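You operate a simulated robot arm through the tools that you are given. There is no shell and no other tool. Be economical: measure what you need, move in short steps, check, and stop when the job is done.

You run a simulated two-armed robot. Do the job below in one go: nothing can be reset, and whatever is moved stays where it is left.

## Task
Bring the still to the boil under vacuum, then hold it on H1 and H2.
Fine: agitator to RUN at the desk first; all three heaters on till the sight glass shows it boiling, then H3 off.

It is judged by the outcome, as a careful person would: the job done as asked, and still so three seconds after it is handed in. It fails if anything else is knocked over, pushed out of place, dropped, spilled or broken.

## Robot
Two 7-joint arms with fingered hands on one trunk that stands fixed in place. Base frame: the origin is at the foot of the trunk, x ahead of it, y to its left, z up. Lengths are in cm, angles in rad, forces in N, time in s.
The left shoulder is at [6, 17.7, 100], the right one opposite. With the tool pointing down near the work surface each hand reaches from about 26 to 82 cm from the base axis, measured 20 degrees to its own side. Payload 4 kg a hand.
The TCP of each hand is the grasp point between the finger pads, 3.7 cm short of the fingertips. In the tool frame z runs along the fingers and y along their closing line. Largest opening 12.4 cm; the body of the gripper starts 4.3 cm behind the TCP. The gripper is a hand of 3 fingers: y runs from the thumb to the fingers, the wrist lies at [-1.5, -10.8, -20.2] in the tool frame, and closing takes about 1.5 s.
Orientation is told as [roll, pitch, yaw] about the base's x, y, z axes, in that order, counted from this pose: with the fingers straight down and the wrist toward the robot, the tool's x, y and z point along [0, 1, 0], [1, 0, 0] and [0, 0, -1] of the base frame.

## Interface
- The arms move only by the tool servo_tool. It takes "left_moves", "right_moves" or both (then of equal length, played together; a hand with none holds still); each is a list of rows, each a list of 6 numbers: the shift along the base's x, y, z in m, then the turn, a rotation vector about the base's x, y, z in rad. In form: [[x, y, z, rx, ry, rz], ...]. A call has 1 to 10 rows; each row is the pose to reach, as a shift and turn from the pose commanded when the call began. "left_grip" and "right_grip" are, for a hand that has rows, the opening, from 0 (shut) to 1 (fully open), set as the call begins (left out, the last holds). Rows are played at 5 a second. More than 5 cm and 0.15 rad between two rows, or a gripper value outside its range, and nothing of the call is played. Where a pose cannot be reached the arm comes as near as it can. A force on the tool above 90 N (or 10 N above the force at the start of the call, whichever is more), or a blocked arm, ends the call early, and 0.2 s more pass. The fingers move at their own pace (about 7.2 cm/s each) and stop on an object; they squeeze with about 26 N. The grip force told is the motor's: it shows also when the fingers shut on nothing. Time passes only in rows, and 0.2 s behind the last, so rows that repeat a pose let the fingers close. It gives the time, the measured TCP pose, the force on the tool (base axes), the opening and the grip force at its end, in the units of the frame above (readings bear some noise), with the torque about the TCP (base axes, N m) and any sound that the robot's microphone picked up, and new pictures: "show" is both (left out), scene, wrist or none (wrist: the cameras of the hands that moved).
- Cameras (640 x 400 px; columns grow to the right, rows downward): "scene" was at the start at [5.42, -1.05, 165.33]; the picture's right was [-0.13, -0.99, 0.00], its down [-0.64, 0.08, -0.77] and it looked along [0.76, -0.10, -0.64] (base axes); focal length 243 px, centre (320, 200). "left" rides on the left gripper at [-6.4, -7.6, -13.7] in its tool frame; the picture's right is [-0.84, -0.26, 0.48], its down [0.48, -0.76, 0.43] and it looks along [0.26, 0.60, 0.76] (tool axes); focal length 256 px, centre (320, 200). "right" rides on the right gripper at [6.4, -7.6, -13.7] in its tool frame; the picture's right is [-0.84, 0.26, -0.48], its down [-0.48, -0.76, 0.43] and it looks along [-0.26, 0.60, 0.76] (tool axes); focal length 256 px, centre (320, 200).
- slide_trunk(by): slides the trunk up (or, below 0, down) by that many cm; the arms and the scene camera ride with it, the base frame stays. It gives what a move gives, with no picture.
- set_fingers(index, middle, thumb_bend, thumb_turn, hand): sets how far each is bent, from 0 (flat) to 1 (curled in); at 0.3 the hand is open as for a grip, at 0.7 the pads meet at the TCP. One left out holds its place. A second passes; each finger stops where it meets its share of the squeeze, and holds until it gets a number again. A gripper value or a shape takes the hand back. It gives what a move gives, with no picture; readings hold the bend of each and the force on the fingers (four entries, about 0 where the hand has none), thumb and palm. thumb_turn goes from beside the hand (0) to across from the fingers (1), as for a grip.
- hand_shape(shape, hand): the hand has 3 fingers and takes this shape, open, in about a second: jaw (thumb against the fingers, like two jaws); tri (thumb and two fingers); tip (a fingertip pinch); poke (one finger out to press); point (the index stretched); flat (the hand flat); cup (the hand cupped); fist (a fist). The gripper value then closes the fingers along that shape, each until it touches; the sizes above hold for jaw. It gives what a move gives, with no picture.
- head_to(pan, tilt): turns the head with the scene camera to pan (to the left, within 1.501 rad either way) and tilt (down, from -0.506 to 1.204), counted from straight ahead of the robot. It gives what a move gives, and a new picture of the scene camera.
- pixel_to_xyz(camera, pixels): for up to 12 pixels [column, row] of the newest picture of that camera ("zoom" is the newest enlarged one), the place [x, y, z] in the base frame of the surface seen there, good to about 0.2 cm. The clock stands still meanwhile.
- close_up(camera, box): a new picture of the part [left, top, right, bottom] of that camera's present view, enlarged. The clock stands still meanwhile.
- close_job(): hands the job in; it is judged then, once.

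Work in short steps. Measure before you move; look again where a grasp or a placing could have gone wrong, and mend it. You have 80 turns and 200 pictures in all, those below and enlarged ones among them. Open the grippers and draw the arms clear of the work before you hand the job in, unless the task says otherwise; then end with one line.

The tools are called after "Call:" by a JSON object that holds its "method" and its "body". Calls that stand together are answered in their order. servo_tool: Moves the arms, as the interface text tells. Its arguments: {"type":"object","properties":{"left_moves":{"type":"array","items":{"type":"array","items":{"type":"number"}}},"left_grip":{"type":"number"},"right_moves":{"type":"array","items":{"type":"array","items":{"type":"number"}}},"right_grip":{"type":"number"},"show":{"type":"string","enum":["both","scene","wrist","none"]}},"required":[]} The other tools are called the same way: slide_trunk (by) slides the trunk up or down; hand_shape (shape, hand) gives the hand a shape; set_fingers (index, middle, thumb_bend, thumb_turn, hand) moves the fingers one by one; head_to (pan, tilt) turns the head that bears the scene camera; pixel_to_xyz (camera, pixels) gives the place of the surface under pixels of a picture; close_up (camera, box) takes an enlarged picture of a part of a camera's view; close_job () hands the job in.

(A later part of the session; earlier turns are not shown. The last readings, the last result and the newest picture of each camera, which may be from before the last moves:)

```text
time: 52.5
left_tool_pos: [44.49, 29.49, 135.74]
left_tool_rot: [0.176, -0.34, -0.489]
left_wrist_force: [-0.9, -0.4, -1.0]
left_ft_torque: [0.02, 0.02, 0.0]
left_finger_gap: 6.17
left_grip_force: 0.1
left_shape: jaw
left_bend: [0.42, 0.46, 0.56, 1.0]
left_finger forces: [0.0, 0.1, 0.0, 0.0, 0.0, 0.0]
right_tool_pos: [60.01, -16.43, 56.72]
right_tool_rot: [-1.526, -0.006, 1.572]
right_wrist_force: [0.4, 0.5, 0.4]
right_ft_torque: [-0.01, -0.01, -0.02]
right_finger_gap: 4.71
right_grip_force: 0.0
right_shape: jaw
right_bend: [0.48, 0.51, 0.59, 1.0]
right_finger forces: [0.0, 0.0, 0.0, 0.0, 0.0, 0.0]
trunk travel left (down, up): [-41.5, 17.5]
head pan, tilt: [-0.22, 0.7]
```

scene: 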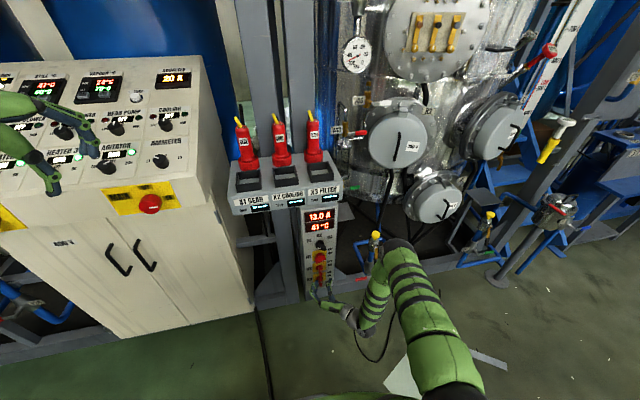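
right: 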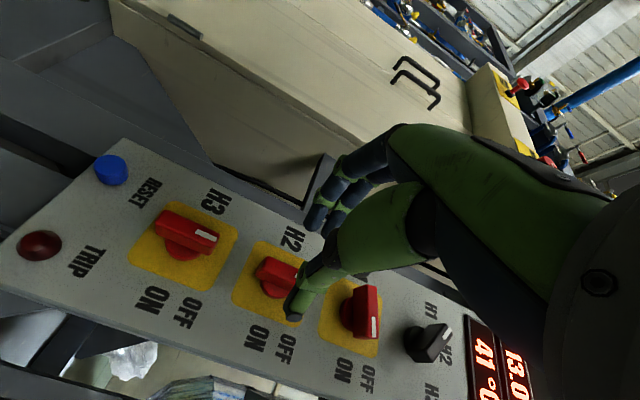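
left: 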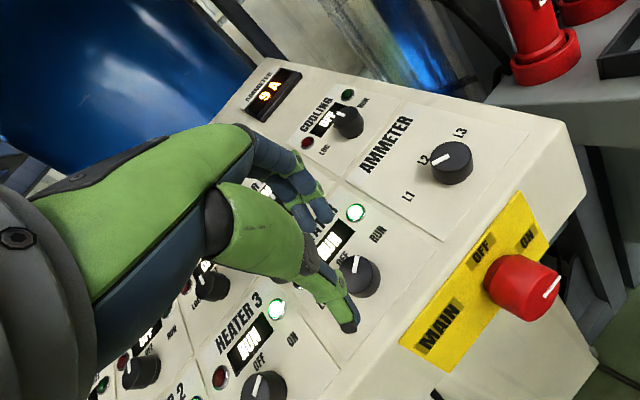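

H1 holds ON, hand is at H2's height. I advance, close and turn H2.

Call:
{"method": "servo_tool", "body": {"right_moves": [[0.03, 0, 0, 0, 0, 0], [0.061, 0, 0, 0, 0, 0], [0.061, 0, 0, 0, 0, 0]], "show": "none"}}

Call:
{"method": "servo_tool", "body": {"right_moves": [[0, 0, 0, 0, 0, 0], [0, 0, 0, 0, 0, 0], [0, 0, 0, 0, 0, 0], [0, 0, 0, 0, 0, 0], [0, 0, 0, 0, 0, 0]], "right_grip": 0.0, "show": "none"}}

Call:
{"method": "servo_tool", "body": {"right_moves": [[0, 0, 0, 0.145, 0, 0], [0, 0, 0, 0.29, 0, 0], [0, 0, 0, 0.435, 0, 0], [0, 0, 0, 0.58, 0, 0], [0, 0, 0, 0.725, 0, 0], [0, 0, 0, 0.87, 0, 0], [0, 0, 0, 1.02, 0, 0], [0, 0, 0, 1.17, 0, 0], [0, 0, 0, 1.32, 0, 0], [0, 0, 0, 1.47, 0, 0]]}}

Call:
{"method": "close_up", "body": {"camera": "scene", "box": [290, 200, 350, 300]}}

```text
time: 53.3
left_tool_pos: [44.58, 29.42, 135.76]
left_tool_rot: [0.177, -0.339, -0.488]
left_wrist_force: [-0.1, -0.1, -0.1]
left_ft_torque: [-0.02, 0.01, -0.05]
left_finger_gap: 6.15
left_grip_force: 0.1
left_shape: jaw
left_bend: [0.42, 0.46, 0.56, 1.0]
left_finger forces: [0.0, 0.0, 0.1, 0.0, 0.0, 0.1]
right_tool_pos: [66.02, -16.38, 56.92]
right_tool_rot: [-1.524, -0.006, 1.571]
right_wrist_force: [0.5, 0.4, -0.4]
right_ft_torque: [0.01, -0.01, 0.01]
right_finger_gap: 4.73
right_grip_force: 0.1
right_shape: jaw
right_bend: [0.48, 0.51, 0.59, 1.0]
right_finger forces: [0.0, 0.0, 0.0, 0.1, 0.1, 0.1]
trunk travel left (down, up): [-41.5, 17.5]
head pan, tilt: [-0.22, 0.7]
```

```text
time: 54.5
left_tool_pos: [44.53, 29.29, 135.86]
left_tool_rot: [0.177, -0.34, -0.489]
left_wrist_force: [-0.4, -0.3, 0.1]
left_ft_torque: [0.01, 0.01, 0.01]
left_finger_gap: 6.14
left_grip_force: 0.1
left_shape: jaw
left_bend: [0.42, 0.46, 0.56, 1.0]
left_finger forces: [0.0, 0.0, 0.0, 0.0, 0.1, 0.1]
right_tool_pos: [66.06, -16.31, 56.79]
right_tool_rot: [-1.524, -0.01, 1.572]
right_wrist_force: [-3.6, -2.2, 0.5]
right_ft_torque: [-0.01, -0.04, 0.27]
right_finger_gap: 1.85
right_grip_force: 26.2
right_shape: jaw
right_bend: [0.64, 0.65, 0.64, 1.0]
right_finger forces: [16.4, 9.4, 0.0, 0.1, 26.9, 0.0]
trunk travel left (down, up): [-41.5, 17.5]
head pan, tilt: [-0.22, 0.7]
```

```text
time: 56.7
left_tool_pos: [44.53, 29.45, 135.67]
left_tool_rot: [0.176, -0.34, -0.49]
left_wrist_force: [-0.6, 0.0, -0.2]
left_ft_torque: [-0.03, -0.05, 0.0]
left_finger_gap: 6.18
left_grip_force: 0.0
left_shape: jaw
left_bend: [0.42, 0.46, 0.56, 1.0]
left_finger forces: [0.0, 0.0, 0.1, 0.0, 0.1, 0.0]
right_tool_pos: [66.04, -16.47, 56.57]
right_tool_rot: [-1.512, -1.48, 1.556]
right_wrist_force: [-11.3, -8.7, -10.2]
right_ft_torque: [-0.1, -0.11, -0.17]
right_finger_gap: 1.9
right_grip_force: 25.8
right_shape: jaw
right_bend: [0.66, 0.65, 0.63, 1.0]
right_finger forces: [13.8, 9.5, 0.1, 0.0, 39.0, 0.0]
trunk travel left (down, up): [-41.5, 17.5]
head pan, tilt: [-0.22, 0.7]
```

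scene: 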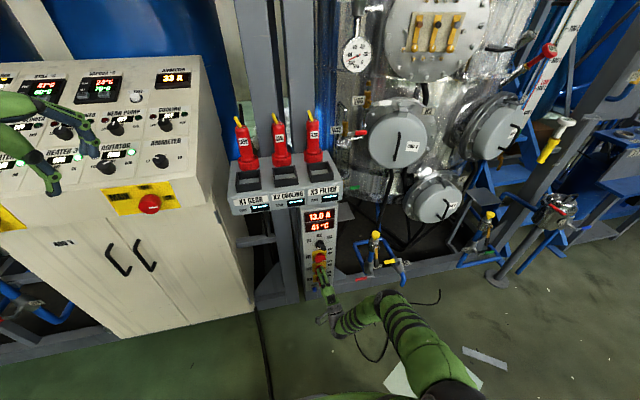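
right: 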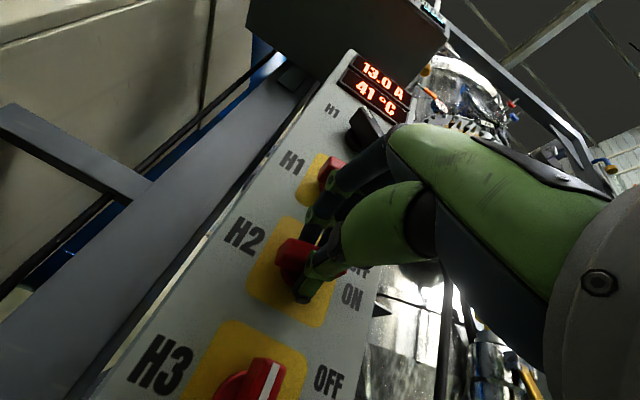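

```text
4.00 times, centred on (320, 250) of scene
```

zoom: 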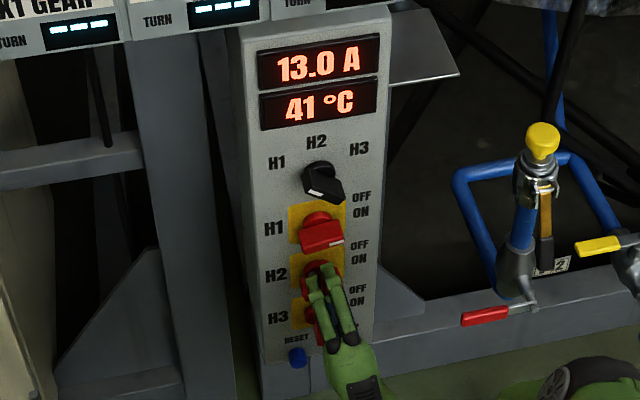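

Desk ammeter rose from 20 to 33 A: H2 is on. Release, back out, roll back and drop to H3.

Call:
{"method": "servo_tool", "body": {"right_moves": [[0, 0, 0, 0, 0, 0], [0, 0, 0, 0, 0, 0], [0, 0, 0, 0, 0, 0], [-0.03, 0, 0, 0, 0, 0], [-0.06, 0, 0, 0, 0, 0]], "right_grip": 0.38, "show": "none"}}

Call:
{"method": "servo_tool", "body": {"right_moves": [[0, 0, -0.01, -0.147, 0, 0], [0, 0, -0.02, -0.294, 0, 0], [0, 0, -0.03, -0.441, 0, 0], [0, 0, -0.04, -0.588, 0, 0], [0, 0, -0.05, -0.735, 0, 0], [0, 0, -0.06, -0.882, 0, 0], [0, 0, -0.07, -1.03, 0, 0], [0, 0, -0.08, -1.177, 0, 0], [0, 0, -0.09, -1.324, 0, 0], [0, 0, -0.09, -1.47, 0, 0]]}}

Call:
{"method": "close_up", "body": {"camera": "right", "box": [0, 150, 500, 400]}}

```text
time: 57.9
left_tool_pos: [44.47, 29.32, 135.83]
left_tool_rot: [0.177, -0.341, -0.488]
left_wrist_force: [0.1, 1.0, 1.4]
left_ft_torque: [0.02, 0.04, -0.01]
left_finger_gap: 6.18
left_grip_force: 0.1
left_shape: jaw
left_bend: [0.42, 0.46, 0.56, 1.0]
left_finger forces: [0.0, 0.0, 0.0, 0.0, 0.0, 0.0]
right_tool_pos: [60.21, -16.33, 56.69]
right_tool_rot: [-1.534, -1.477, 1.582]
right_wrist_force: [0.1, 0.2, 1.0]
right_ft_torque: [-0.03, 0.01, 0.02]
right_finger_gap: 4.74
right_grip_force: 0.1
right_shape: jaw
right_bend: [0.48, 0.51, 0.59, 1.0]
right_finger forces: [0.0, 0.0, 0.1, 0.0, 0.1, 0.2]
trunk travel left (down, up): [-41.5, 17.5]
head pan, tilt: [-0.22, 0.7]
```

```text
time: 60.1
left_tool_pos: [44.52, 29.3, 135.76]
left_tool_rot: [0.177, -0.339, -0.489]
left_wrist_force: [0.7, -0.2, 0.4]
left_ft_torque: [-0.01, 0.01, 0.02]
left_finger_gap: 6.15
left_grip_force: 0.1
left_shape: jaw
left_bend: [0.42, 0.46, 0.56, 1.0]
left_finger forces: [0.1, 0.1, 0.0, 0.1, 0.1, 0.0]
right_tool_pos: [60.22, -16.37, 47.62]
right_tool_rot: [-1.525, -0.006, 1.572]
right_wrist_force: [1.1, -0.1, 0.4]
right_ft_torque: [0.03, 0.03, 0.0]
right_finger_gap: 4.71
right_grip_force: 0.1
right_shape: jaw
right_bend: [0.48, 0.51, 0.59, 1.0]
right_finger forces: [0.0, 0.0, 0.1, 0.1, 0.1, 0.0]
trunk travel left (down, up): [-41.5, 17.5]
head pan, tilt: [-0.22, 0.7]
```

scene: 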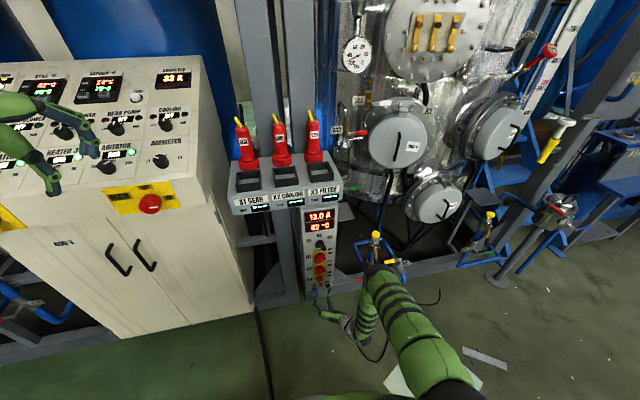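
right: 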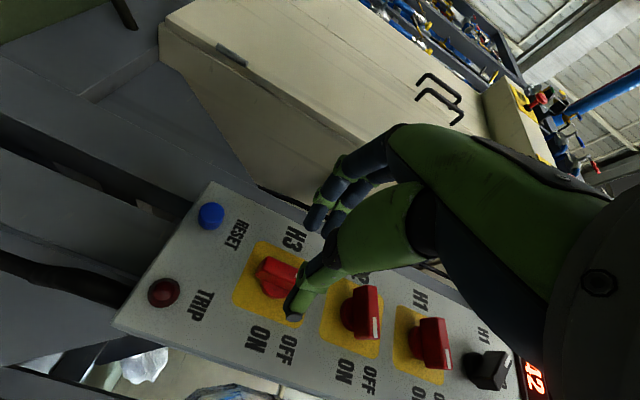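

```text
1.28 times, centred on (250, 275) of right
```

zoom: 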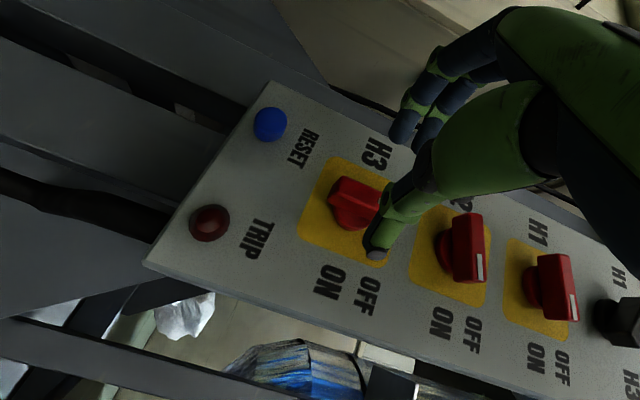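

H1 and H2 are ON and the hand is at H3. Before turning H3 I locate the sight glass so I can watch it.

Call:
{"method": "head_to", "body": {"pan": -0.45, "tilt": 0.15}}

Call:
{"method": "close_up", "body": {"camera": "scene", "box": [270, 40, 470, 200]}}

```text
time: 61.0
left_tool_pos: [44.41, 29.35, 135.88]
left_tool_rot: [0.176, -0.341, -0.49]
left_wrist_force: [0.0, -0.3, -0.4]
left_ft_torque: [0.01, 0.03, -0.04]
left_finger_gap: 6.18
left_grip_force: 0.0
left_shape: jaw
left_bend: [0.42, 0.46, 0.56, 1.0]
left_finger forces: [0.0, 0.0, 0.0, 0.0, 0.1, 0.0]
right_tool_pos: [60.11, -16.56, 47.68]
right_tool_rot: [-1.524, -0.009, 1.572]
right_wrist_force: [0.0, -0.4, -0.5]
right_ft_torque: [0.01, -0.01, 0.02]
right_finger_gap: 4.71
right_grip_force: 0.0
right_shape: jaw
right_bend: [0.48, 0.51, 0.59, 1.0]
right_finger forces: [0.0, 0.0, 0.0, 0.0, 0.0, 0.0]
trunk travel left (down, up): [-41.5, 17.5]
head pan, tilt: [-0.45, 0.15]
```

scene: 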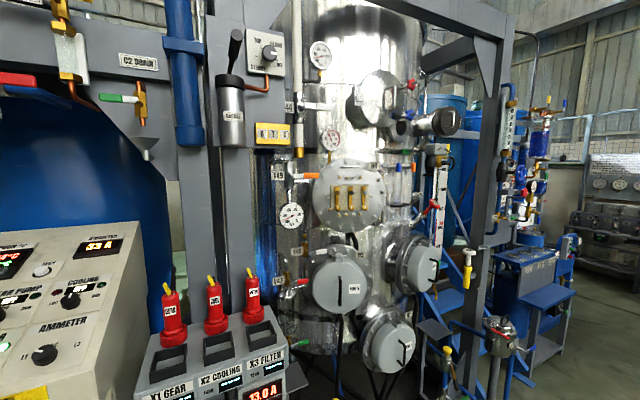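

```text
2.50 times, centred on (370, 120) of scene
```

zoom: 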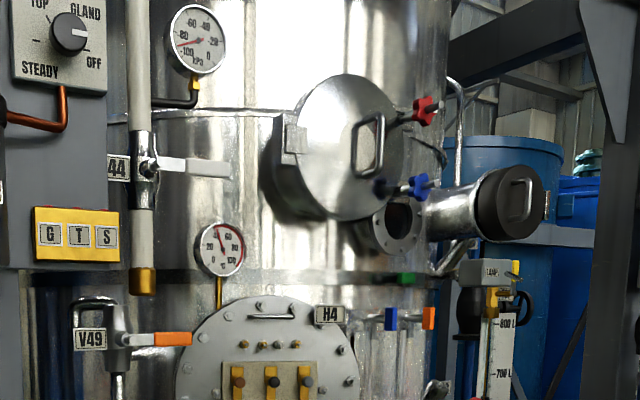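

The sight glass with its lamp is at about (402,129). I zoom into it, the gauge and the side switch.

Call:
{"method": "close_up", "body": {"camera": "scene", "box": [380, 110, 424, 145]}}

Call:
{"method": "close_up", "body": {"camera": "scene", "box": [210, 10, 310, 160]}}

```text
11.43 times, centred on (402, 128) of scene
```

zoom: 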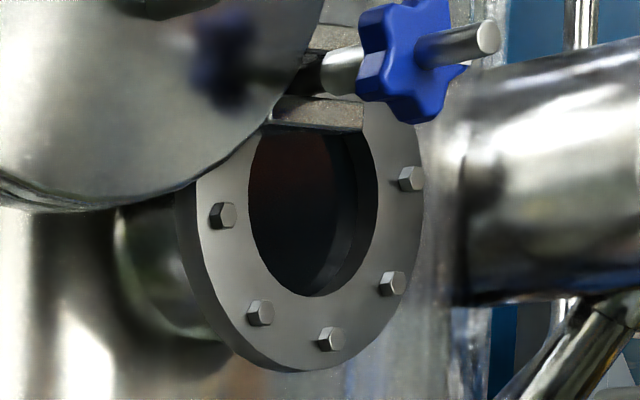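

```text
2.67 times, centred on (260, 85) of scene
```

zoom: 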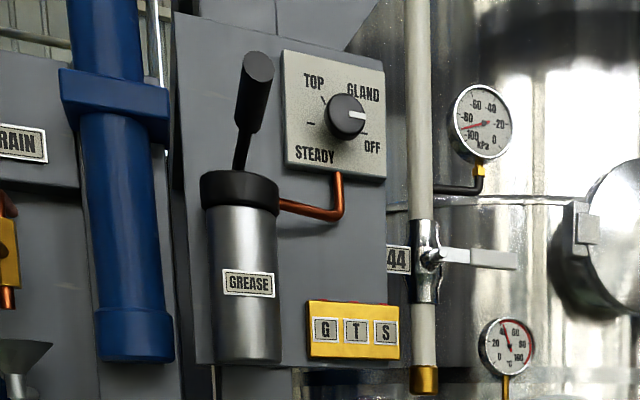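

The sight glass is visible and still dark/quiet. Now I advance on H3, grip and turn it on.

Call:
{"method": "servo_tool", "body": {"right_moves": [[0.03, 0, 0, 0, 0, 0], [0.06, 0, 0, 0, 0, 0], [0.06, 0, 0, 0, 0, 0]], "show": "none"}}

Call:
{"method": "servo_tool", "body": {"right_moves": [[0, 0, 0, 0, 0, 0], [0, 0, 0, 0, 0, 0], [0, 0, 0, 0, 0, 0], [0, 0, 0, 0, 0, 0], [0, 0, 0, 0, 0, 0]], "right_grip": 0.0, "show": "none"}}

Call:
{"method": "servo_tool", "body": {"right_moves": [[0, 0, 0, 0.145, 0, 0], [0, 0, 0, 0.29, 0, 0], [0, 0, 0, 0.435, 0, 0], [0, 0, 0, 0.58, 0, 0], [0, 0, 0, 0.725, 0, 0], [0, 0, 0, 0.87, 0, 0], [0, 0, 0, 1.02, 0, 0], [0, 0, 0, 1.17, 0, 0], [0, 0, 0, 1.32, 0, 0], [0, 0, 0, 1.47, 0, 0]]}}

Call:
{"method": "close_up", "body": {"camera": "scene", "box": [380, 110, 424, 145]}}

Call:
{"method": "close_up", "body": {"camera": "scene", "box": [0, 220, 130, 290]}}

```text
time: 61.9
left_tool_pos: [44.55, 29.36, 135.82]
left_tool_rot: [0.175, -0.34, -0.487]
left_wrist_force: [0.1, 0.7, 0.3]
left_ft_torque: [0.0, 0.0, -0.01]
left_finger_gap: 6.19
left_grip_force: 0.1
left_shape: jaw
left_bend: [0.42, 0.46, 0.56, 1.0]
left_finger forces: [0.0, 0.1, 0.1, 0.0, 0.0, 0.1]
right_tool_pos: [66.13, -16.6, 47.7]
right_tool_rot: [-1.523, -0.008, 1.571]
right_wrist_force: [0.6, -0.1, 0.0]
right_ft_torque: [-0.01, 0.02, 0.01]
right_finger_gap: 4.69
right_grip_force: 0.1
right_shape: jaw
right_bend: [0.48, 0.51, 0.59, 1.0]
right_finger forces: [0.0, 0.1, 0.1, 0.0, 0.0, 0.0]
trunk travel left (down, up): [-41.5, 17.5]
head pan, tilt: [-0.45, 0.15]
```

```text
time: 63.0
left_tool_pos: [44.54, 29.41, 135.77]
left_tool_rot: [0.175, -0.34, -0.49]
left_wrist_force: [-0.5, 0.5, -0.8]
left_ft_torque: [-0.01, -0.01, 0.0]
left_finger_gap: 6.17
left_grip_force: 0.1
left_shape: jaw
left_bend: [0.42, 0.46, 0.56, 1.0]
left_finger forces: [0.1, 0.0, 0.1, 0.1, 0.1, 0.1]
right_tool_pos: [66.06, -16.6, 47.72]
right_tool_rot: [-1.526, -0.008, 1.57]
right_wrist_force: [-3.3, -2.0, 0.9]
right_ft_torque: [-0.01, 0.0, 0.26]
right_finger_gap: 1.87
right_grip_force: 25.7
right_shape: jaw
right_bend: [0.62, 0.63, 0.64, 1.0]
right_finger forces: [16.3, 9.3, 0.1, 0.0, 26.5, 0.1]
trunk travel left (down, up): [-41.5, 17.5]
head pan, tilt: [-0.45, 0.15]
```

```text
time: 64.9
left_tool_pos: [44.45, 29.42, 135.73]
left_tool_rot: [0.176, -0.342, -0.489]
left_wrist_force: [0.3, 0.9, -0.4]
left_ft_torque: [-0.02, 0.02, -0.02]
left_finger_gap: 6.2
left_grip_force: 0.0
left_shape: jaw
left_bend: [0.42, 0.46, 0.56, 1.0]
left_finger forces: [0.1, 0.1, 0.1, 0.0, 0.0, 0.0]
right_tool_pos: [66.99, -18.72, 54.75]
right_tool_rot: [-1.562, -1.151, 1.527]
right_wrist_force: [-33.4, -45.9, -13.5]
right_ft_torque: [0.56, -0.46, 0.38]
right_finger_gap: 0.66
right_grip_force: 26.3
right_shape: jaw
right_bend: [0.74, 0.72, 0.76, 1.0]
right_finger forces: [51.3, 10.1, 0.1, 0.0, 0.0, 0.1]
right hand out of reach, approached as far as the arm can: row 5, 6, 7, 8, 9
trunk travel left (down, up): [-41.5, 17.5]
head pan, tilt: [-0.45, 0.15]
stopped in row 9 (right hand): the force on the tool passed its limit at 170 N (the readings are from after the stop); the commanded pose is now the measured one
```

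scene: 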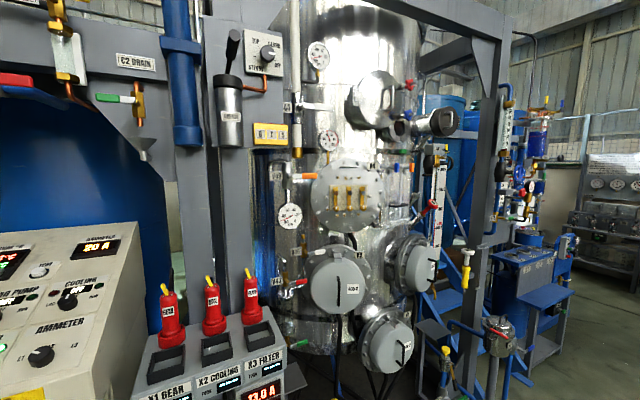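
right: 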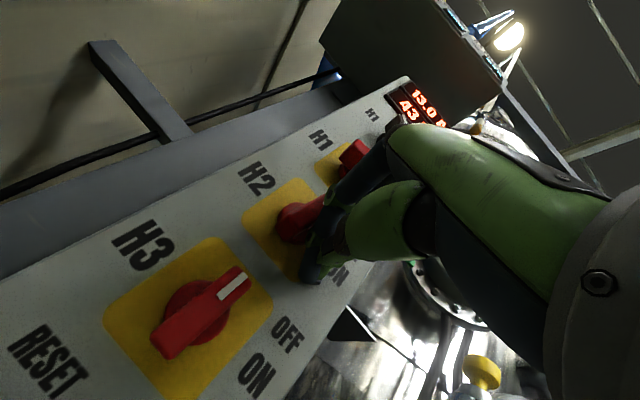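

```text
11.43 times, centred on (402, 128) of scene
```

zoom: 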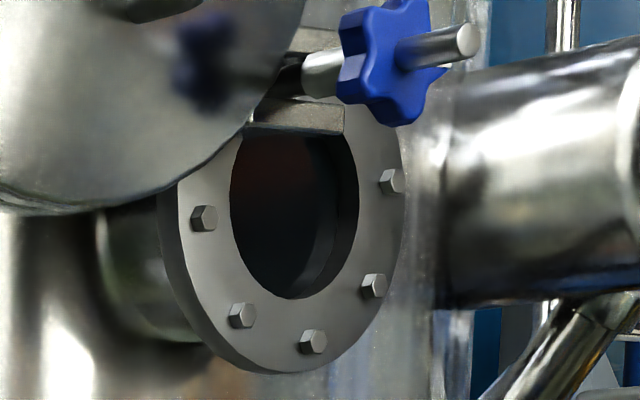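

```text
4.92 times, centred on (65, 255) of scene
```

zoom: 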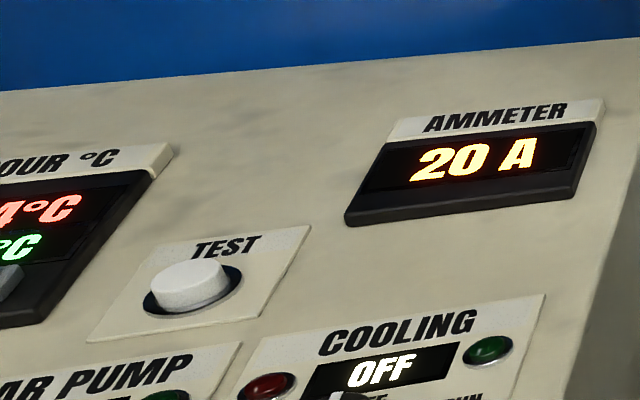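

At this low height the roll ran out of reach; the hand rode up onto H2 and moved it (20 A). I open and back straight out, then check.

Call:
{"method": "servo_tool", "body": {"right_moves": [[-0.003, 0, 0, 0, 0, 0], [-0.005, 0, 0, 0, 0, 0], [-0.01, 0, 0, 0, 0, 0], [-0.03, 0, 0, 0, 0, 0], [-0.06, 0, 0, 0, 0, 0], [-0.06, 0, 0, 0, 0, 0]], "right_grip": 0.38, "show": "wrist"}}

Call:
{"method": "head_to", "body": {"pan": -0.22, "tilt": 0.7}}

Call:
{"method": "close_up", "body": {"camera": "scene", "box": [290, 200, 350, 300]}}

```text
time: 66.3
left_tool_pos: [44.59, 29.4, 135.81]
left_tool_rot: [0.174, -0.339, -0.488]
left_wrist_force: [-0.2, 0.2, -0.3]
left_ft_torque: [0.01, 0.0, 0.0]
left_finger_gap: 6.19
left_grip_force: 0.0
left_shape: jaw
left_bend: [0.42, 0.46, 0.56, 1.0]
left_finger forces: [0.0, 0.0, 0.1, 0.0, 0.0, 0.1]
right_tool_pos: [61.11, -17.87, 54.96]
right_tool_rot: [-1.569, -1.153, 1.547]
right_wrist_force: [0.1, -0.5, 0.6]
right_ft_torque: [-0.01, 0.0, 0.02]
right_finger_gap: 4.68
right_grip_force: 0.0
right_shape: jaw
right_bend: [0.48, 0.51, 0.59, 1.0]
right_finger forces: [0.1, 0.0, 0.0, 0.0, 0.0, 0.0]
trunk travel left (down, up): [-41.5, 17.5]
head pan, tilt: [-0.45, 0.15]
```

right: 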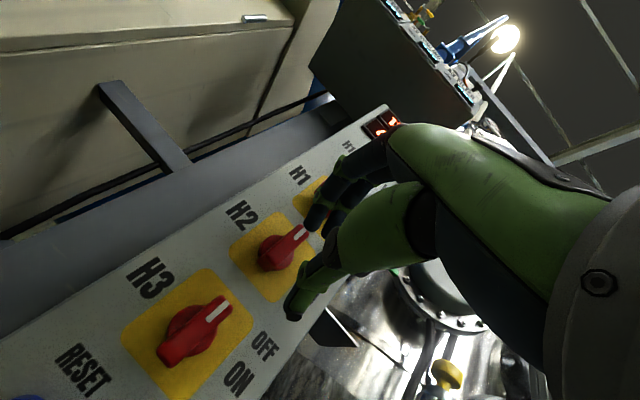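

```text
time: 67.3
left_tool_pos: [44.46, 29.48, 135.64]
left_tool_rot: [0.175, -0.341, -0.488]
left_wrist_force: [-0.2, -0.5, -0.5]
left_ft_torque: [0.0, -0.04, 0.0]
left_finger_gap: 6.15
left_grip_force: 0.0
left_shape: jaw
left_bend: [0.42, 0.46, 0.56, 1.0]
left_finger forces: [0.0, 0.1, 0.0, 0.0, 0.1, 0.1]
right_tool_pos: [61.04, -17.95, 54.89]
right_tool_rot: [-1.568, -1.152, 1.545]
right_wrist_force: [0.1, -0.2, -0.2]
right_ft_torque: [-0.04, 0.01, 0.01]
right_finger_gap: 4.68
right_grip_force: 0.0
right_shape: jaw
right_bend: [0.48, 0.51, 0.59, 1.0]
right_finger forces: [0.0, 0.0, 0.0, 0.1, 0.0, 0.0]
trunk travel left (down, up): [-41.5, 17.5]
head pan, tilt: [-0.22, 0.7]
```

scene: 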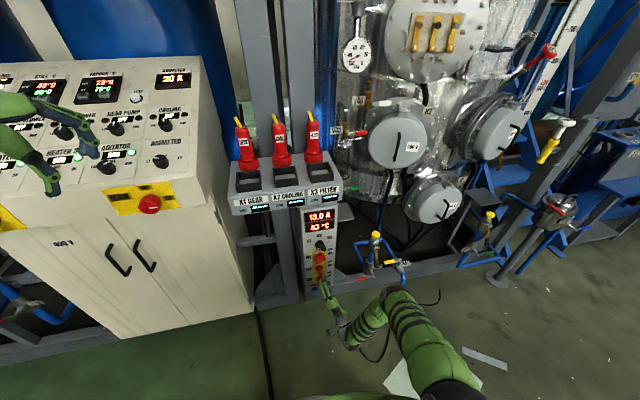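

```text
4.00 times, centred on (320, 250) of scene
```

zoom: 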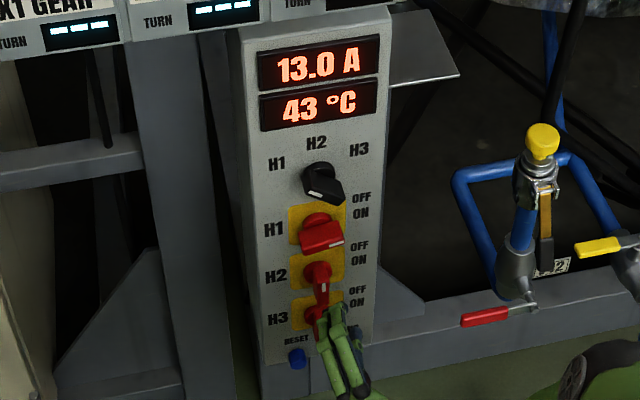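

H2 and H3 both read OFF now; H1 still 13 A. I lower the trunk 13 cm to bring both handles in good reach, then roll back in front of H2.

Call:
{"method": "slide_trunk", "body": {"by": -13}}

Call:
{"method": "servo_tool", "body": {"right_moves": [[-0.005, 0.002, 0.018, -0.145, 0, 0], [-0.008, 0.004, 0.036, -0.29, 0, 0], [-0.008, 0.006, 0.054, -0.435, 0, 0], [-0.008, 0.008, 0.072, -0.58, 0, 0], [-0.008, 0.01, 0.09, -0.725, 0, 0], [-0.008, 0.012, 0.108, -0.87, 0, 0], [-0.008, 0.014, 0.126, -1.015, 0, 0], [-0.008, 0.015, 0.146, -1.145, 0, 0], [-0.008, 0.015, 0.146, -1.145, 0, 0]]}}

```text
time: 68.8
left_tool_pos: [44.42, 29.43, 122.76]
left_tool_rot: [0.175, -0.342, -0.49]
left_wrist_force: [-1.1, -0.7, 0.0]
left_ft_torque: [0.04, 0.0, -0.04]
left_finger_gap: 6.16
left_grip_force: 0.2
left_shape: jaw
left_bend: [0.42, 0.46, 0.56, 1.0]
left_finger forces: [0.0, 0.1, 0.0, 0.1, 0.1, 0.0]
right_tool_pos: [61.14, -17.96, 41.86]
right_tool_rot: [-1.569, -1.151, 1.545]
right_wrist_force: [1.4, 0.3, 0.1]
right_ft_torque: [-0.03, -0.02, 0.01]
right_finger_gap: 4.69
right_grip_force: 0.0
right_shape: jaw
right_bend: [0.48, 0.51, 0.59, 1.0]
right_finger forces: [0.0, 0.0, 0.0, 0.0, 0.0, 0.0]
trunk travel left (down, up): [-28.5, 30.5]
head pan, tilt: [-0.22, 0.7]
```

```text
time: 70.8
left_tool_pos: [44.52, 29.55, 122.79]
left_tool_rot: [0.174, -0.341, -0.488]
left_wrist_force: [0.3, -0.4, -0.7]
left_ft_torque: [-0.01, 0.01, -0.02]
left_finger_gap: 6.2
left_grip_force: 0.1
left_shape: jaw
left_bend: [0.42, 0.46, 0.56, 1.0]
left_finger forces: [0.0, 0.1, 0.0, 0.1, 0.1, 0.1]
right_tool_pos: [60.41, -16.34, 56.6]
right_tool_rot: [-1.592, -0.005, 1.56]
right_wrist_force: [-0.1, 0.4, -0.7]
right_ft_torque: [0.02, -0.03, -0.03]
right_finger_gap: 4.67
right_grip_force: 0.0
right_shape: jaw
right_bend: [0.48, 0.51, 0.59, 1.0]
right_finger forces: [0.1, 0.0, 0.0, 0.0, 0.0, 0.0]
trunk travel left (down, up): [-28.5, 30.5]
head pan, tilt: [-0.22, 0.7]
```

scene: 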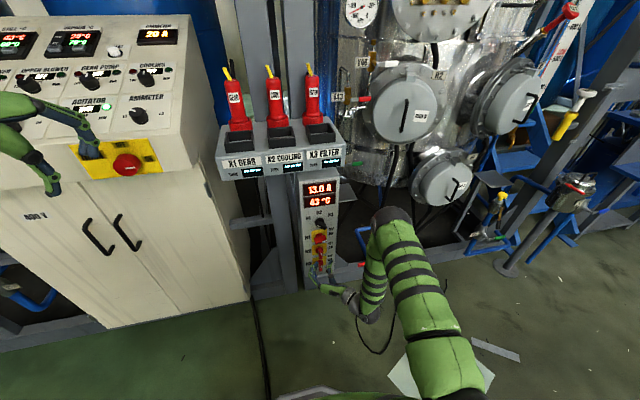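
right: 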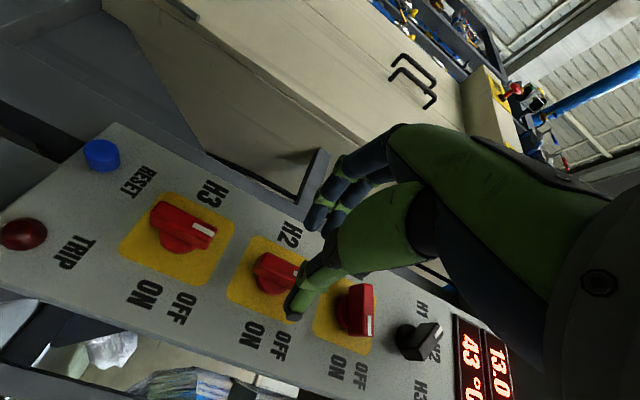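

In place at H2, unclamped. Advance, grip, and turn H2 on again.

Call:
{"method": "servo_tool", "body": {"right_moves": [[0.03, 0, 0, 0, 0, 0], [0.057, 0, 0, 0, 0, 0], [0.057, 0, 0, 0, 0, 0]], "show": "none"}}

Call:
{"method": "servo_tool", "body": {"right_moves": [[0, 0, 0, 0, 0, 0], [0, 0, 0, 0, 0, 0], [0, 0, 0, 0, 0, 0], [0, 0, 0, 0, 0, 0], [0, 0, 0, 0, 0, 0]], "right_grip": 0.0, "show": "none"}}

Call:
{"method": "servo_tool", "body": {"right_moves": [[0, 0, 0, 0.145, 0, 0], [0, 0, 0, 0.29, 0, 0], [0, 0, 0, 0.435, 0, 0], [0, 0, 0, 0.58, 0, 0], [0, 0, 0, 0.725, 0, 0], [0, 0, 0, 0.87, 0, 0], [0, 0, 0, 1.02, 0, 0], [0, 0, 0, 1.17, 0, 0], [0, 0, 0, 1.32, 0, 0], [0, 0, 0, 1.47, 0, 0]]}}

```text
time: 71.6
left_tool_pos: [44.48, 29.54, 122.7]
left_tool_rot: [0.175, -0.34, -0.489]
left_wrist_force: [0.7, 1.0, 0.1]
left_ft_torque: [0.03, -0.01, 0.02]
left_finger_gap: 6.19
left_grip_force: 0.0
left_shape: jaw
left_bend: [0.42, 0.46, 0.56, 1.0]
left_finger forces: [0.1, 0.0, 0.0, 0.1, 0.0, 0.1]
right_tool_pos: [66.21, -16.46, 56.37]
right_tool_rot: [-1.592, -0.007, 1.559]
right_wrist_force: [0.5, 0.2, -0.4]
right_ft_torque: [-0.02, -0.01, 0.0]
right_finger_gap: 4.69
right_grip_force: 0.0
right_shape: jaw
right_bend: [0.48, 0.51, 0.59, 1.0]
right_finger forces: [0.0, 0.0, 0.0, 0.0, 0.1, 0.1]
trunk travel left (down, up): [-28.5, 30.5]
head pan, tilt: [-0.22, 0.7]
```

```text
time: 72.8
left_tool_pos: [44.4, 29.46, 122.75]
left_tool_rot: [0.176, -0.339, -0.489]
left_wrist_force: [0.5, 0.4, -0.1]
left_ft_torque: [0.03, 0.0, 0.02]
left_finger_gap: 6.18
left_grip_force: 0.0
left_shape: jaw
left_bend: [0.42, 0.46, 0.56, 1.0]
left_finger forces: [0.0, 0.1, 0.0, 0.0, 0.0, 0.0]
right_tool_pos: [66.18, -16.5, 56.43]
right_tool_rot: [-1.59, -0.006, 1.56]
right_wrist_force: [-7.0, -2.5, 0.4]
right_ft_torque: [-0.08, -0.05, 0.15]
right_finger_gap: 1.99
right_grip_force: 26.2
right_shape: jaw
right_bend: [0.61, 0.64, 0.64, 1.0]
right_finger forces: [15.1, 9.9, 0.0, 0.0, 26.3, 0.1]
trunk travel left (down, up): [-28.5, 30.5]
head pan, tilt: [-0.22, 0.7]
```

```text
time: 75.0
left_tool_pos: [44.56, 29.57, 122.81]
left_tool_rot: [0.174, -0.339, -0.487]
left_wrist_force: [0.1, -0.5, 0.8]
left_ft_torque: [0.0, -0.02, 0.01]
left_finger_gap: 6.16
left_grip_force: 0.1
left_shape: jaw
left_bend: [0.42, 0.46, 0.56, 1.0]
left_finger forces: [0.0, 0.0, 0.0, 0.1, 0.0, 0.1]
right_tool_pos: [66.14, -16.36, 56.47]
right_tool_rot: [-1.449, -1.48, 1.43]
right_wrist_force: [-2.8, 6.8, -17.9]
right_ft_torque: [-0.04, 0.1, 0.17]
right_finger_gap: 2.02
right_grip_force: 25.8
right_shape: jaw
right_bend: [0.62, 0.65, 0.64, 1.0]
right_finger forces: [12.0, 6.8, 0.1, 0.1, 37.1, 0.0]
trunk travel left (down, up): [-28.5, 30.5]
head pan, tilt: [-0.22, 0.7]
```

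scene: 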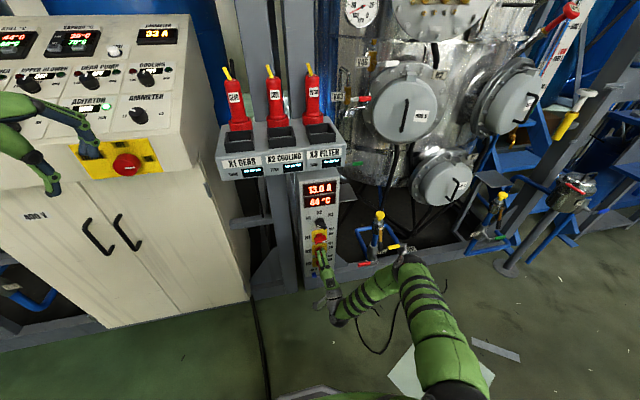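
right: 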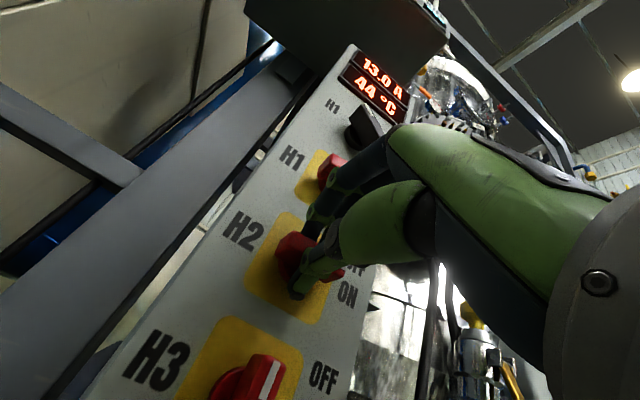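

H2 on again (33 A at the desk, 44 °C). Release, roll back and drop to H3.

Call:
{"method": "servo_tool", "body": {"right_moves": [[0, 0, 0, 0, 0, 0], [0, 0, 0, 0, 0, 0], [0, 0, 0, 0, 0, 0], [-0.03, 0, 0, 0, 0, 0], [-0.06, 0, 0, 0, 0, 0]], "right_grip": 0.38, "show": "none"}}

Call:
{"method": "servo_tool", "body": {"right_moves": [[0, 0, -0.01, -0.147, 0, 0], [0, 0, -0.02, -0.294, 0, 0], [0, 0, -0.03, -0.441, 0, 0], [0, 0, -0.04, -0.588, 0, 0], [0, 0, -0.05, -0.735, 0, 0], [0, 0, -0.06, -0.882, 0, 0], [0, 0, -0.07, -1.03, 0, 0], [0, 0, -0.08, -1.177, 0, 0], [0, 0, -0.088, -1.324, 0, 0], [0, 0, -0.088, -1.47, 0, 0]], "show": "wrist"}}

Call:
{"method": "servo_tool", "body": {"right_moves": [[0.03, 0, 0, 0, 0, 0], [0.06, 0, 0, 0, 0, 0], [0.06, 0, 0, 0, 0, 0]], "show": "wrist"}}

```text
time: 76.2
left_tool_pos: [44.41, 29.44, 122.81]
left_tool_rot: [0.174, -0.341, -0.487]
left_wrist_force: [0.0, 0.1, 0.0]
left_ft_torque: [-0.01, -0.02, 0.02]
left_finger_gap: 6.16
left_grip_force: 0.1
left_shape: jaw
left_bend: [0.42, 0.46, 0.56, 1.0]
left_finger forces: [0.0, 0.0, 0.0, 0.0, 0.0, 0.1]
right_tool_pos: [59.99, -16.67, 56.39]
right_tool_rot: [-1.485, -1.478, 1.465]
right_wrist_force: [-0.2, 0.0, 0.8]
right_ft_torque: [-0.03, 0.0, -0.01]
right_finger_gap: 4.69
right_grip_force: 0.1
right_shape: jaw
right_bend: [0.48, 0.51, 0.59, 1.0]
right_finger forces: [0.0, 0.0, 0.1, 0.0, 0.1, 0.0]
trunk travel left (down, up): [-28.5, 30.5]
head pan, tilt: [-0.22, 0.7]
```

```text
time: 78.4
left_tool_pos: [44.51, 29.46, 122.59]
left_tool_rot: [0.174, -0.34, -0.488]
left_wrist_force: [0.1, 0.4, -0.7]
left_ft_torque: [-0.01, 0.0, 0.01]
left_finger_gap: 6.16
left_grip_force: 0.0
left_shape: jaw
left_bend: [0.42, 0.46, 0.56, 1.0]
left_finger forces: [0.1, 0.0, 0.1, 0.0, 0.1, 0.0]
right_tool_pos: [60.02, -16.48, 47.78]
right_tool_rot: [-1.592, -0.004, 1.559]
right_wrist_force: [0.3, 0.5, 0.4]
right_ft_torque: [-0.03, 0.03, 0.0]
right_finger_gap: 4.7
right_grip_force: 0.1
right_shape: jaw
right_bend: [0.48, 0.51, 0.59, 1.0]
right_finger forces: [0.0, 0.1, 0.0, 0.0, 0.0, 0.1]
trunk travel left (down, up): [-28.5, 30.5]
head pan, tilt: [-0.22, 0.7]
```

right: 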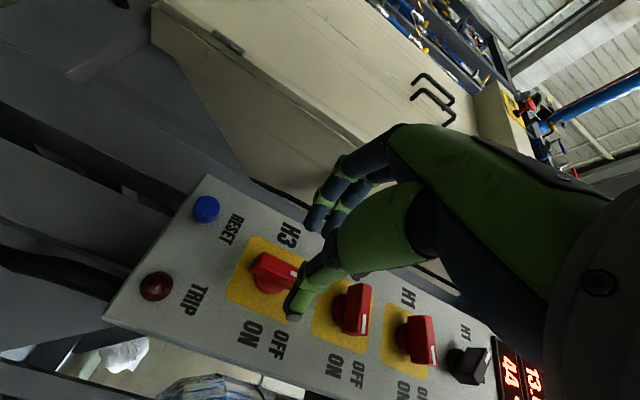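

```text
time: 79.2
left_tool_pos: [44.45, 29.38, 122.74]
left_tool_rot: [0.174, -0.34, -0.487]
left_wrist_force: [0.3, 1.0, -0.4]
left_ft_torque: [0.04, 0.01, 0.01]
left_finger_gap: 6.17
left_grip_force: 0.0
left_shape: jaw
left_bend: [0.42, 0.46, 0.56, 1.0]
left_finger forces: [0.0, 0.0, 0.0, 0.0, 0.0, 0.0]
right_tool_pos: [66.0, -16.66, 47.61]
right_tool_rot: [-1.592, -0.007, 1.56]
right_wrist_force: [-0.8, 1.3, -1.5]
right_ft_torque: [-0.07, 0.02, 0.0]
right_finger_gap: 4.7
right_grip_force: 0.0
right_shape: jaw
right_bend: [0.48, 0.51, 0.59, 1.0]
right_finger forces: [0.0, 0.0, 0.0, 0.0, 0.0, 0.1]
trunk travel left (down, up): [-28.5, 30.5]
head pan, tilt: [-0.22, 0.7]
```

right: 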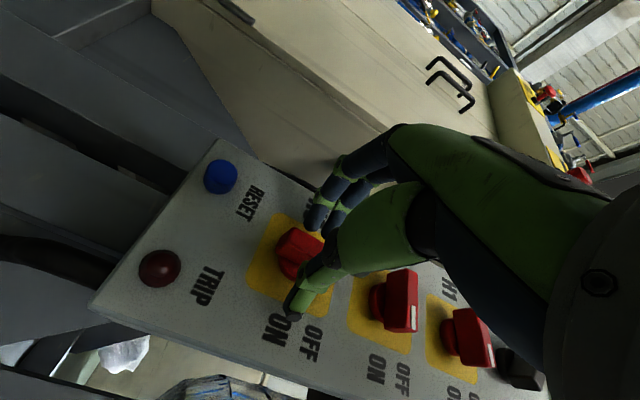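

Straddling H3. I close, and turn in two halves, checking for clamping.

Call:
{"method": "servo_tool", "body": {"right_moves": [[0, 0, 0, 0, 0, 0], [0, 0, 0, 0, 0, 0], [0, 0, 0, 0, 0, 0], [0, 0, 0, 0, 0, 0], [0, 0, 0, 0, 0, 0]], "right_grip": 0.0, "show": "none"}}

Call:
{"method": "servo_tool", "body": {"right_moves": [[0, 0, 0, 0.145, 0, 0], [0, 0, 0, 0.29, 0, 0], [0, 0, 0, 0.435, 0, 0], [0, 0, 0, 0.58, 0, 0], [0, 0, 0, 0.725, 0, 0]], "show": "wrist"}}

```text
time: 80.4
left_tool_pos: [44.52, 29.43, 122.73]
left_tool_rot: [0.172, -0.341, -0.487]
left_wrist_force: [0.6, -0.5, 0.7]
left_ft_torque: [0.02, 0.0, 0.0]
left_finger_gap: 6.15
left_grip_force: 0.1
left_shape: jaw
left_bend: [0.42, 0.46, 0.56, 1.0]
left_finger forces: [0.0, 0.1, 0.1, 0.1, 0.1, 0.0]
right_tool_pos: [65.88, -16.74, 47.49]
right_tool_rot: [-1.592, -0.007, 1.56]
right_wrist_force: [0.0, -3.7, 0.9]
right_ft_torque: [0.0, -0.03, 0.3]
right_finger_gap: 1.84
right_grip_force: 26.3
right_shape: jaw
right_bend: [0.6, 0.62, 0.66, 1.0]
right_finger forces: [16.0, 8.9, 0.0, 0.1, 27.6, 0.0]
trunk travel left (down, up): [-28.5, 30.5]
head pan, tilt: [-0.22, 0.7]
```

```text
time: 81.6
left_tool_pos: [44.54, 29.39, 122.73]
left_tool_rot: [0.176, -0.34, -0.489]
left_wrist_force: [0.7, -0.3, 0.5]
left_ft_torque: [0.0, 0.03, 0.01]
left_finger_gap: 6.17
left_grip_force: 0.1
left_shape: jaw
left_bend: [0.42, 0.46, 0.56, 1.0]
left_finger forces: [0.0, 0.0, 0.0, 0.0, 0.0, 0.0]
right_tool_pos: [65.92, -16.6, 47.51]
right_tool_rot: [-1.575, -0.735, 1.552]
right_wrist_force: [-13.2, -9.4, -17.9]
right_ft_torque: [-0.1, 0.2, 0.09]
right_finger_gap: 1.86
right_grip_force: 25.8
right_shape: jaw
right_bend: [0.61, 0.63, 0.65, 1.0]
right_finger forces: [12.7, 6.8, 0.0, 0.0, 41.5, 0.0]
trunk travel left (down, up): [-28.5, 30.5]
head pan, tilt: [-0.22, 0.7]
```

right: 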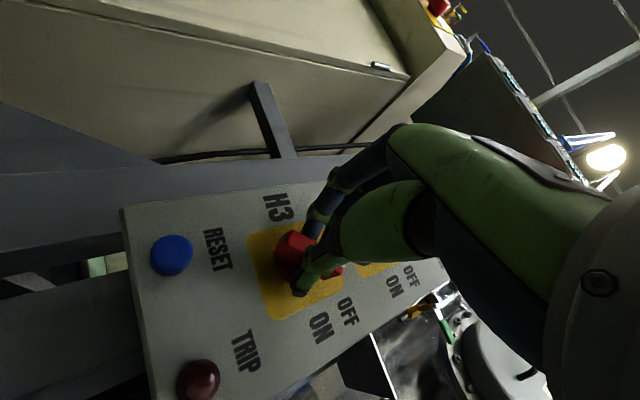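

Good, no clamping. I finish the turn and aim the head at the sight glass.

Call:
{"method": "servo_tool", "body": {"right_moves": [[0, 0, 0, 0.145, 0, 0], [0, 0, 0, 0.29, 0, 0], [0, 0, 0, 0.435, 0, 0], [0, 0, 0, 0.58, 0, 0], [0, 0, 0, 0.745, 0, 0]], "show": "none"}}

Call:
{"method": "close_up", "body": {"camera": "scene", "box": [0, 10, 200, 130]}}

Call:
{"method": "head_to", "body": {"pan": -0.45, "tilt": 0.05}}

```text
refused: row 5 steps farther than a row can; nothing moved
```

```text
3.20 times, centred on (100, 70) of scene
```

zoom: 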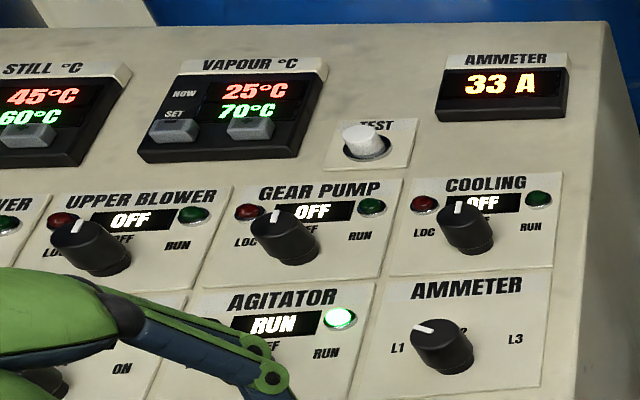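

```text
time: 82.7
left_tool_pos: [44.5, 29.47, 122.82]
left_tool_rot: [0.176, -0.34, -0.49]
left_wrist_force: [-0.9, 0.2, 0.5]
left_ft_torque: [-0.02, 0.04, 0.01]
left_finger_gap: 6.18
left_grip_force: 0.1
left_shape: jaw
left_bend: [0.42, 0.46, 0.56, 1.0]
left_finger forces: [0.0, 0.0, 0.0, 0.0, 0.0, 0.0]
right_tool_pos: [65.95, -16.42, 47.51]
right_tool_rot: [-1.579, -0.73, 1.553]
right_wrist_force: [-22.9, -8.3, -20.6]
right_ft_torque: [-0.13, 0.3, 0.11]
right_finger_gap: 1.96
right_grip_force: 25.6
right_shape: jaw
right_bend: [0.62, 0.63, 0.65, 1.0]
right_finger forces: [12.3, 6.3, 0.0, 0.0, 46.7, 0.0]
trunk travel left (down, up): [-28.5, 30.5]
head pan, tilt: [-0.45, 0.051]
```

scene: 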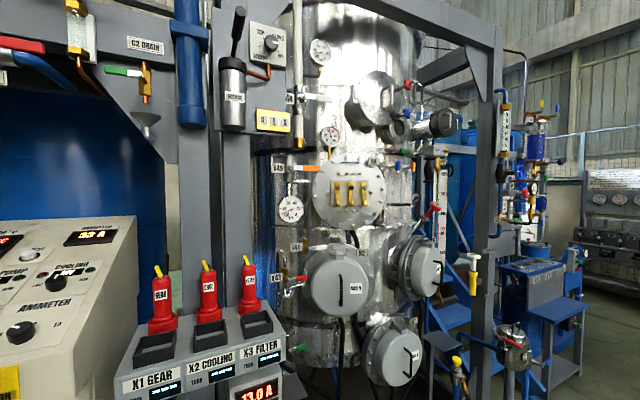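

One step was slightly too large; I replay it. The sight glass is at about (402,130) now.

Call:
{"method": "servo_tool", "body": {"right_moves": [[0, 0, 0, 0.149, 0, 0], [0, 0, 0, 0.298, 0, 0], [0, 0, 0, 0.447, 0, 0], [0, 0, 0, 0.596, 0, 0], [0, 0, 0, 0.745, 0, 0], [0, 0, 0, 0.745, 0, 0]], "show": "scene"}}

Call:
{"method": "close_up", "body": {"camera": "scene", "box": [380, 110, 424, 145]}}

Call:
{"method": "close_up", "body": {"camera": "scene", "box": [50, 215, 150, 265]}}

```text
time: 84.1
left_tool_pos: [44.43, 29.44, 122.76]
left_tool_rot: [0.174, -0.341, -0.487]
left_wrist_force: [-0.2, 0.6, -0.1]
left_ft_torque: [0.01, 0.0, 0.01]
left_finger_gap: 6.17
left_grip_force: 0.0
left_shape: jaw
left_bend: [0.42, 0.46, 0.56, 1.0]
left_finger forces: [0.1, 0.1, 0.0, 0.0, 0.0, 0.0]
right_tool_pos: [66.02, -16.27, 47.59]
right_tool_rot: [-1.45, -1.479, 1.429]
right_wrist_force: [-30.2, 3.2, -26.8]
right_ft_torque: [-0.06, 0.35, 0.17]
right_finger_gap: 2.06
right_grip_force: 25.5
right_shape: jaw
right_bend: [0.63, 0.64, 0.64, 1.0]
right_finger forces: [11.4, 5.4, 0.1, 0.1, 52.4, 0.0]
trunk travel left (down, up): [-28.5, 30.5]
head pan, tilt: [-0.45, 0.051]
```

scene: 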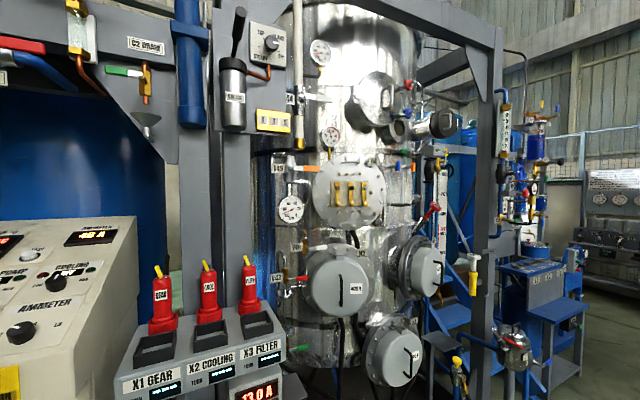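

```text
11.43 times, centred on (402, 128) of scene
```

zoom: 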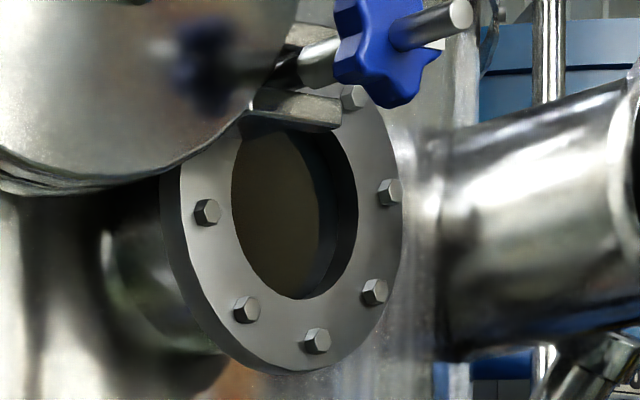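

```text
6.40 times, centred on (100, 240) of scene
```

zoom: 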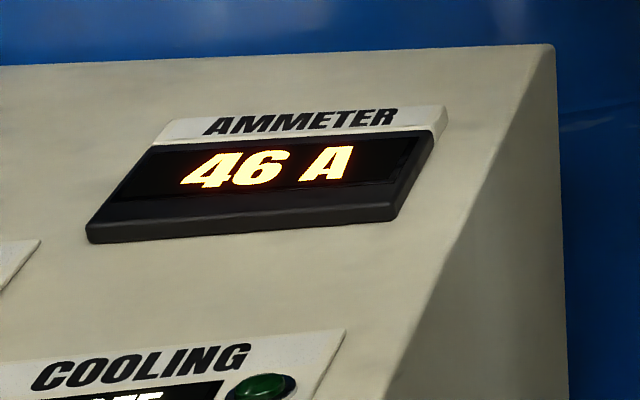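

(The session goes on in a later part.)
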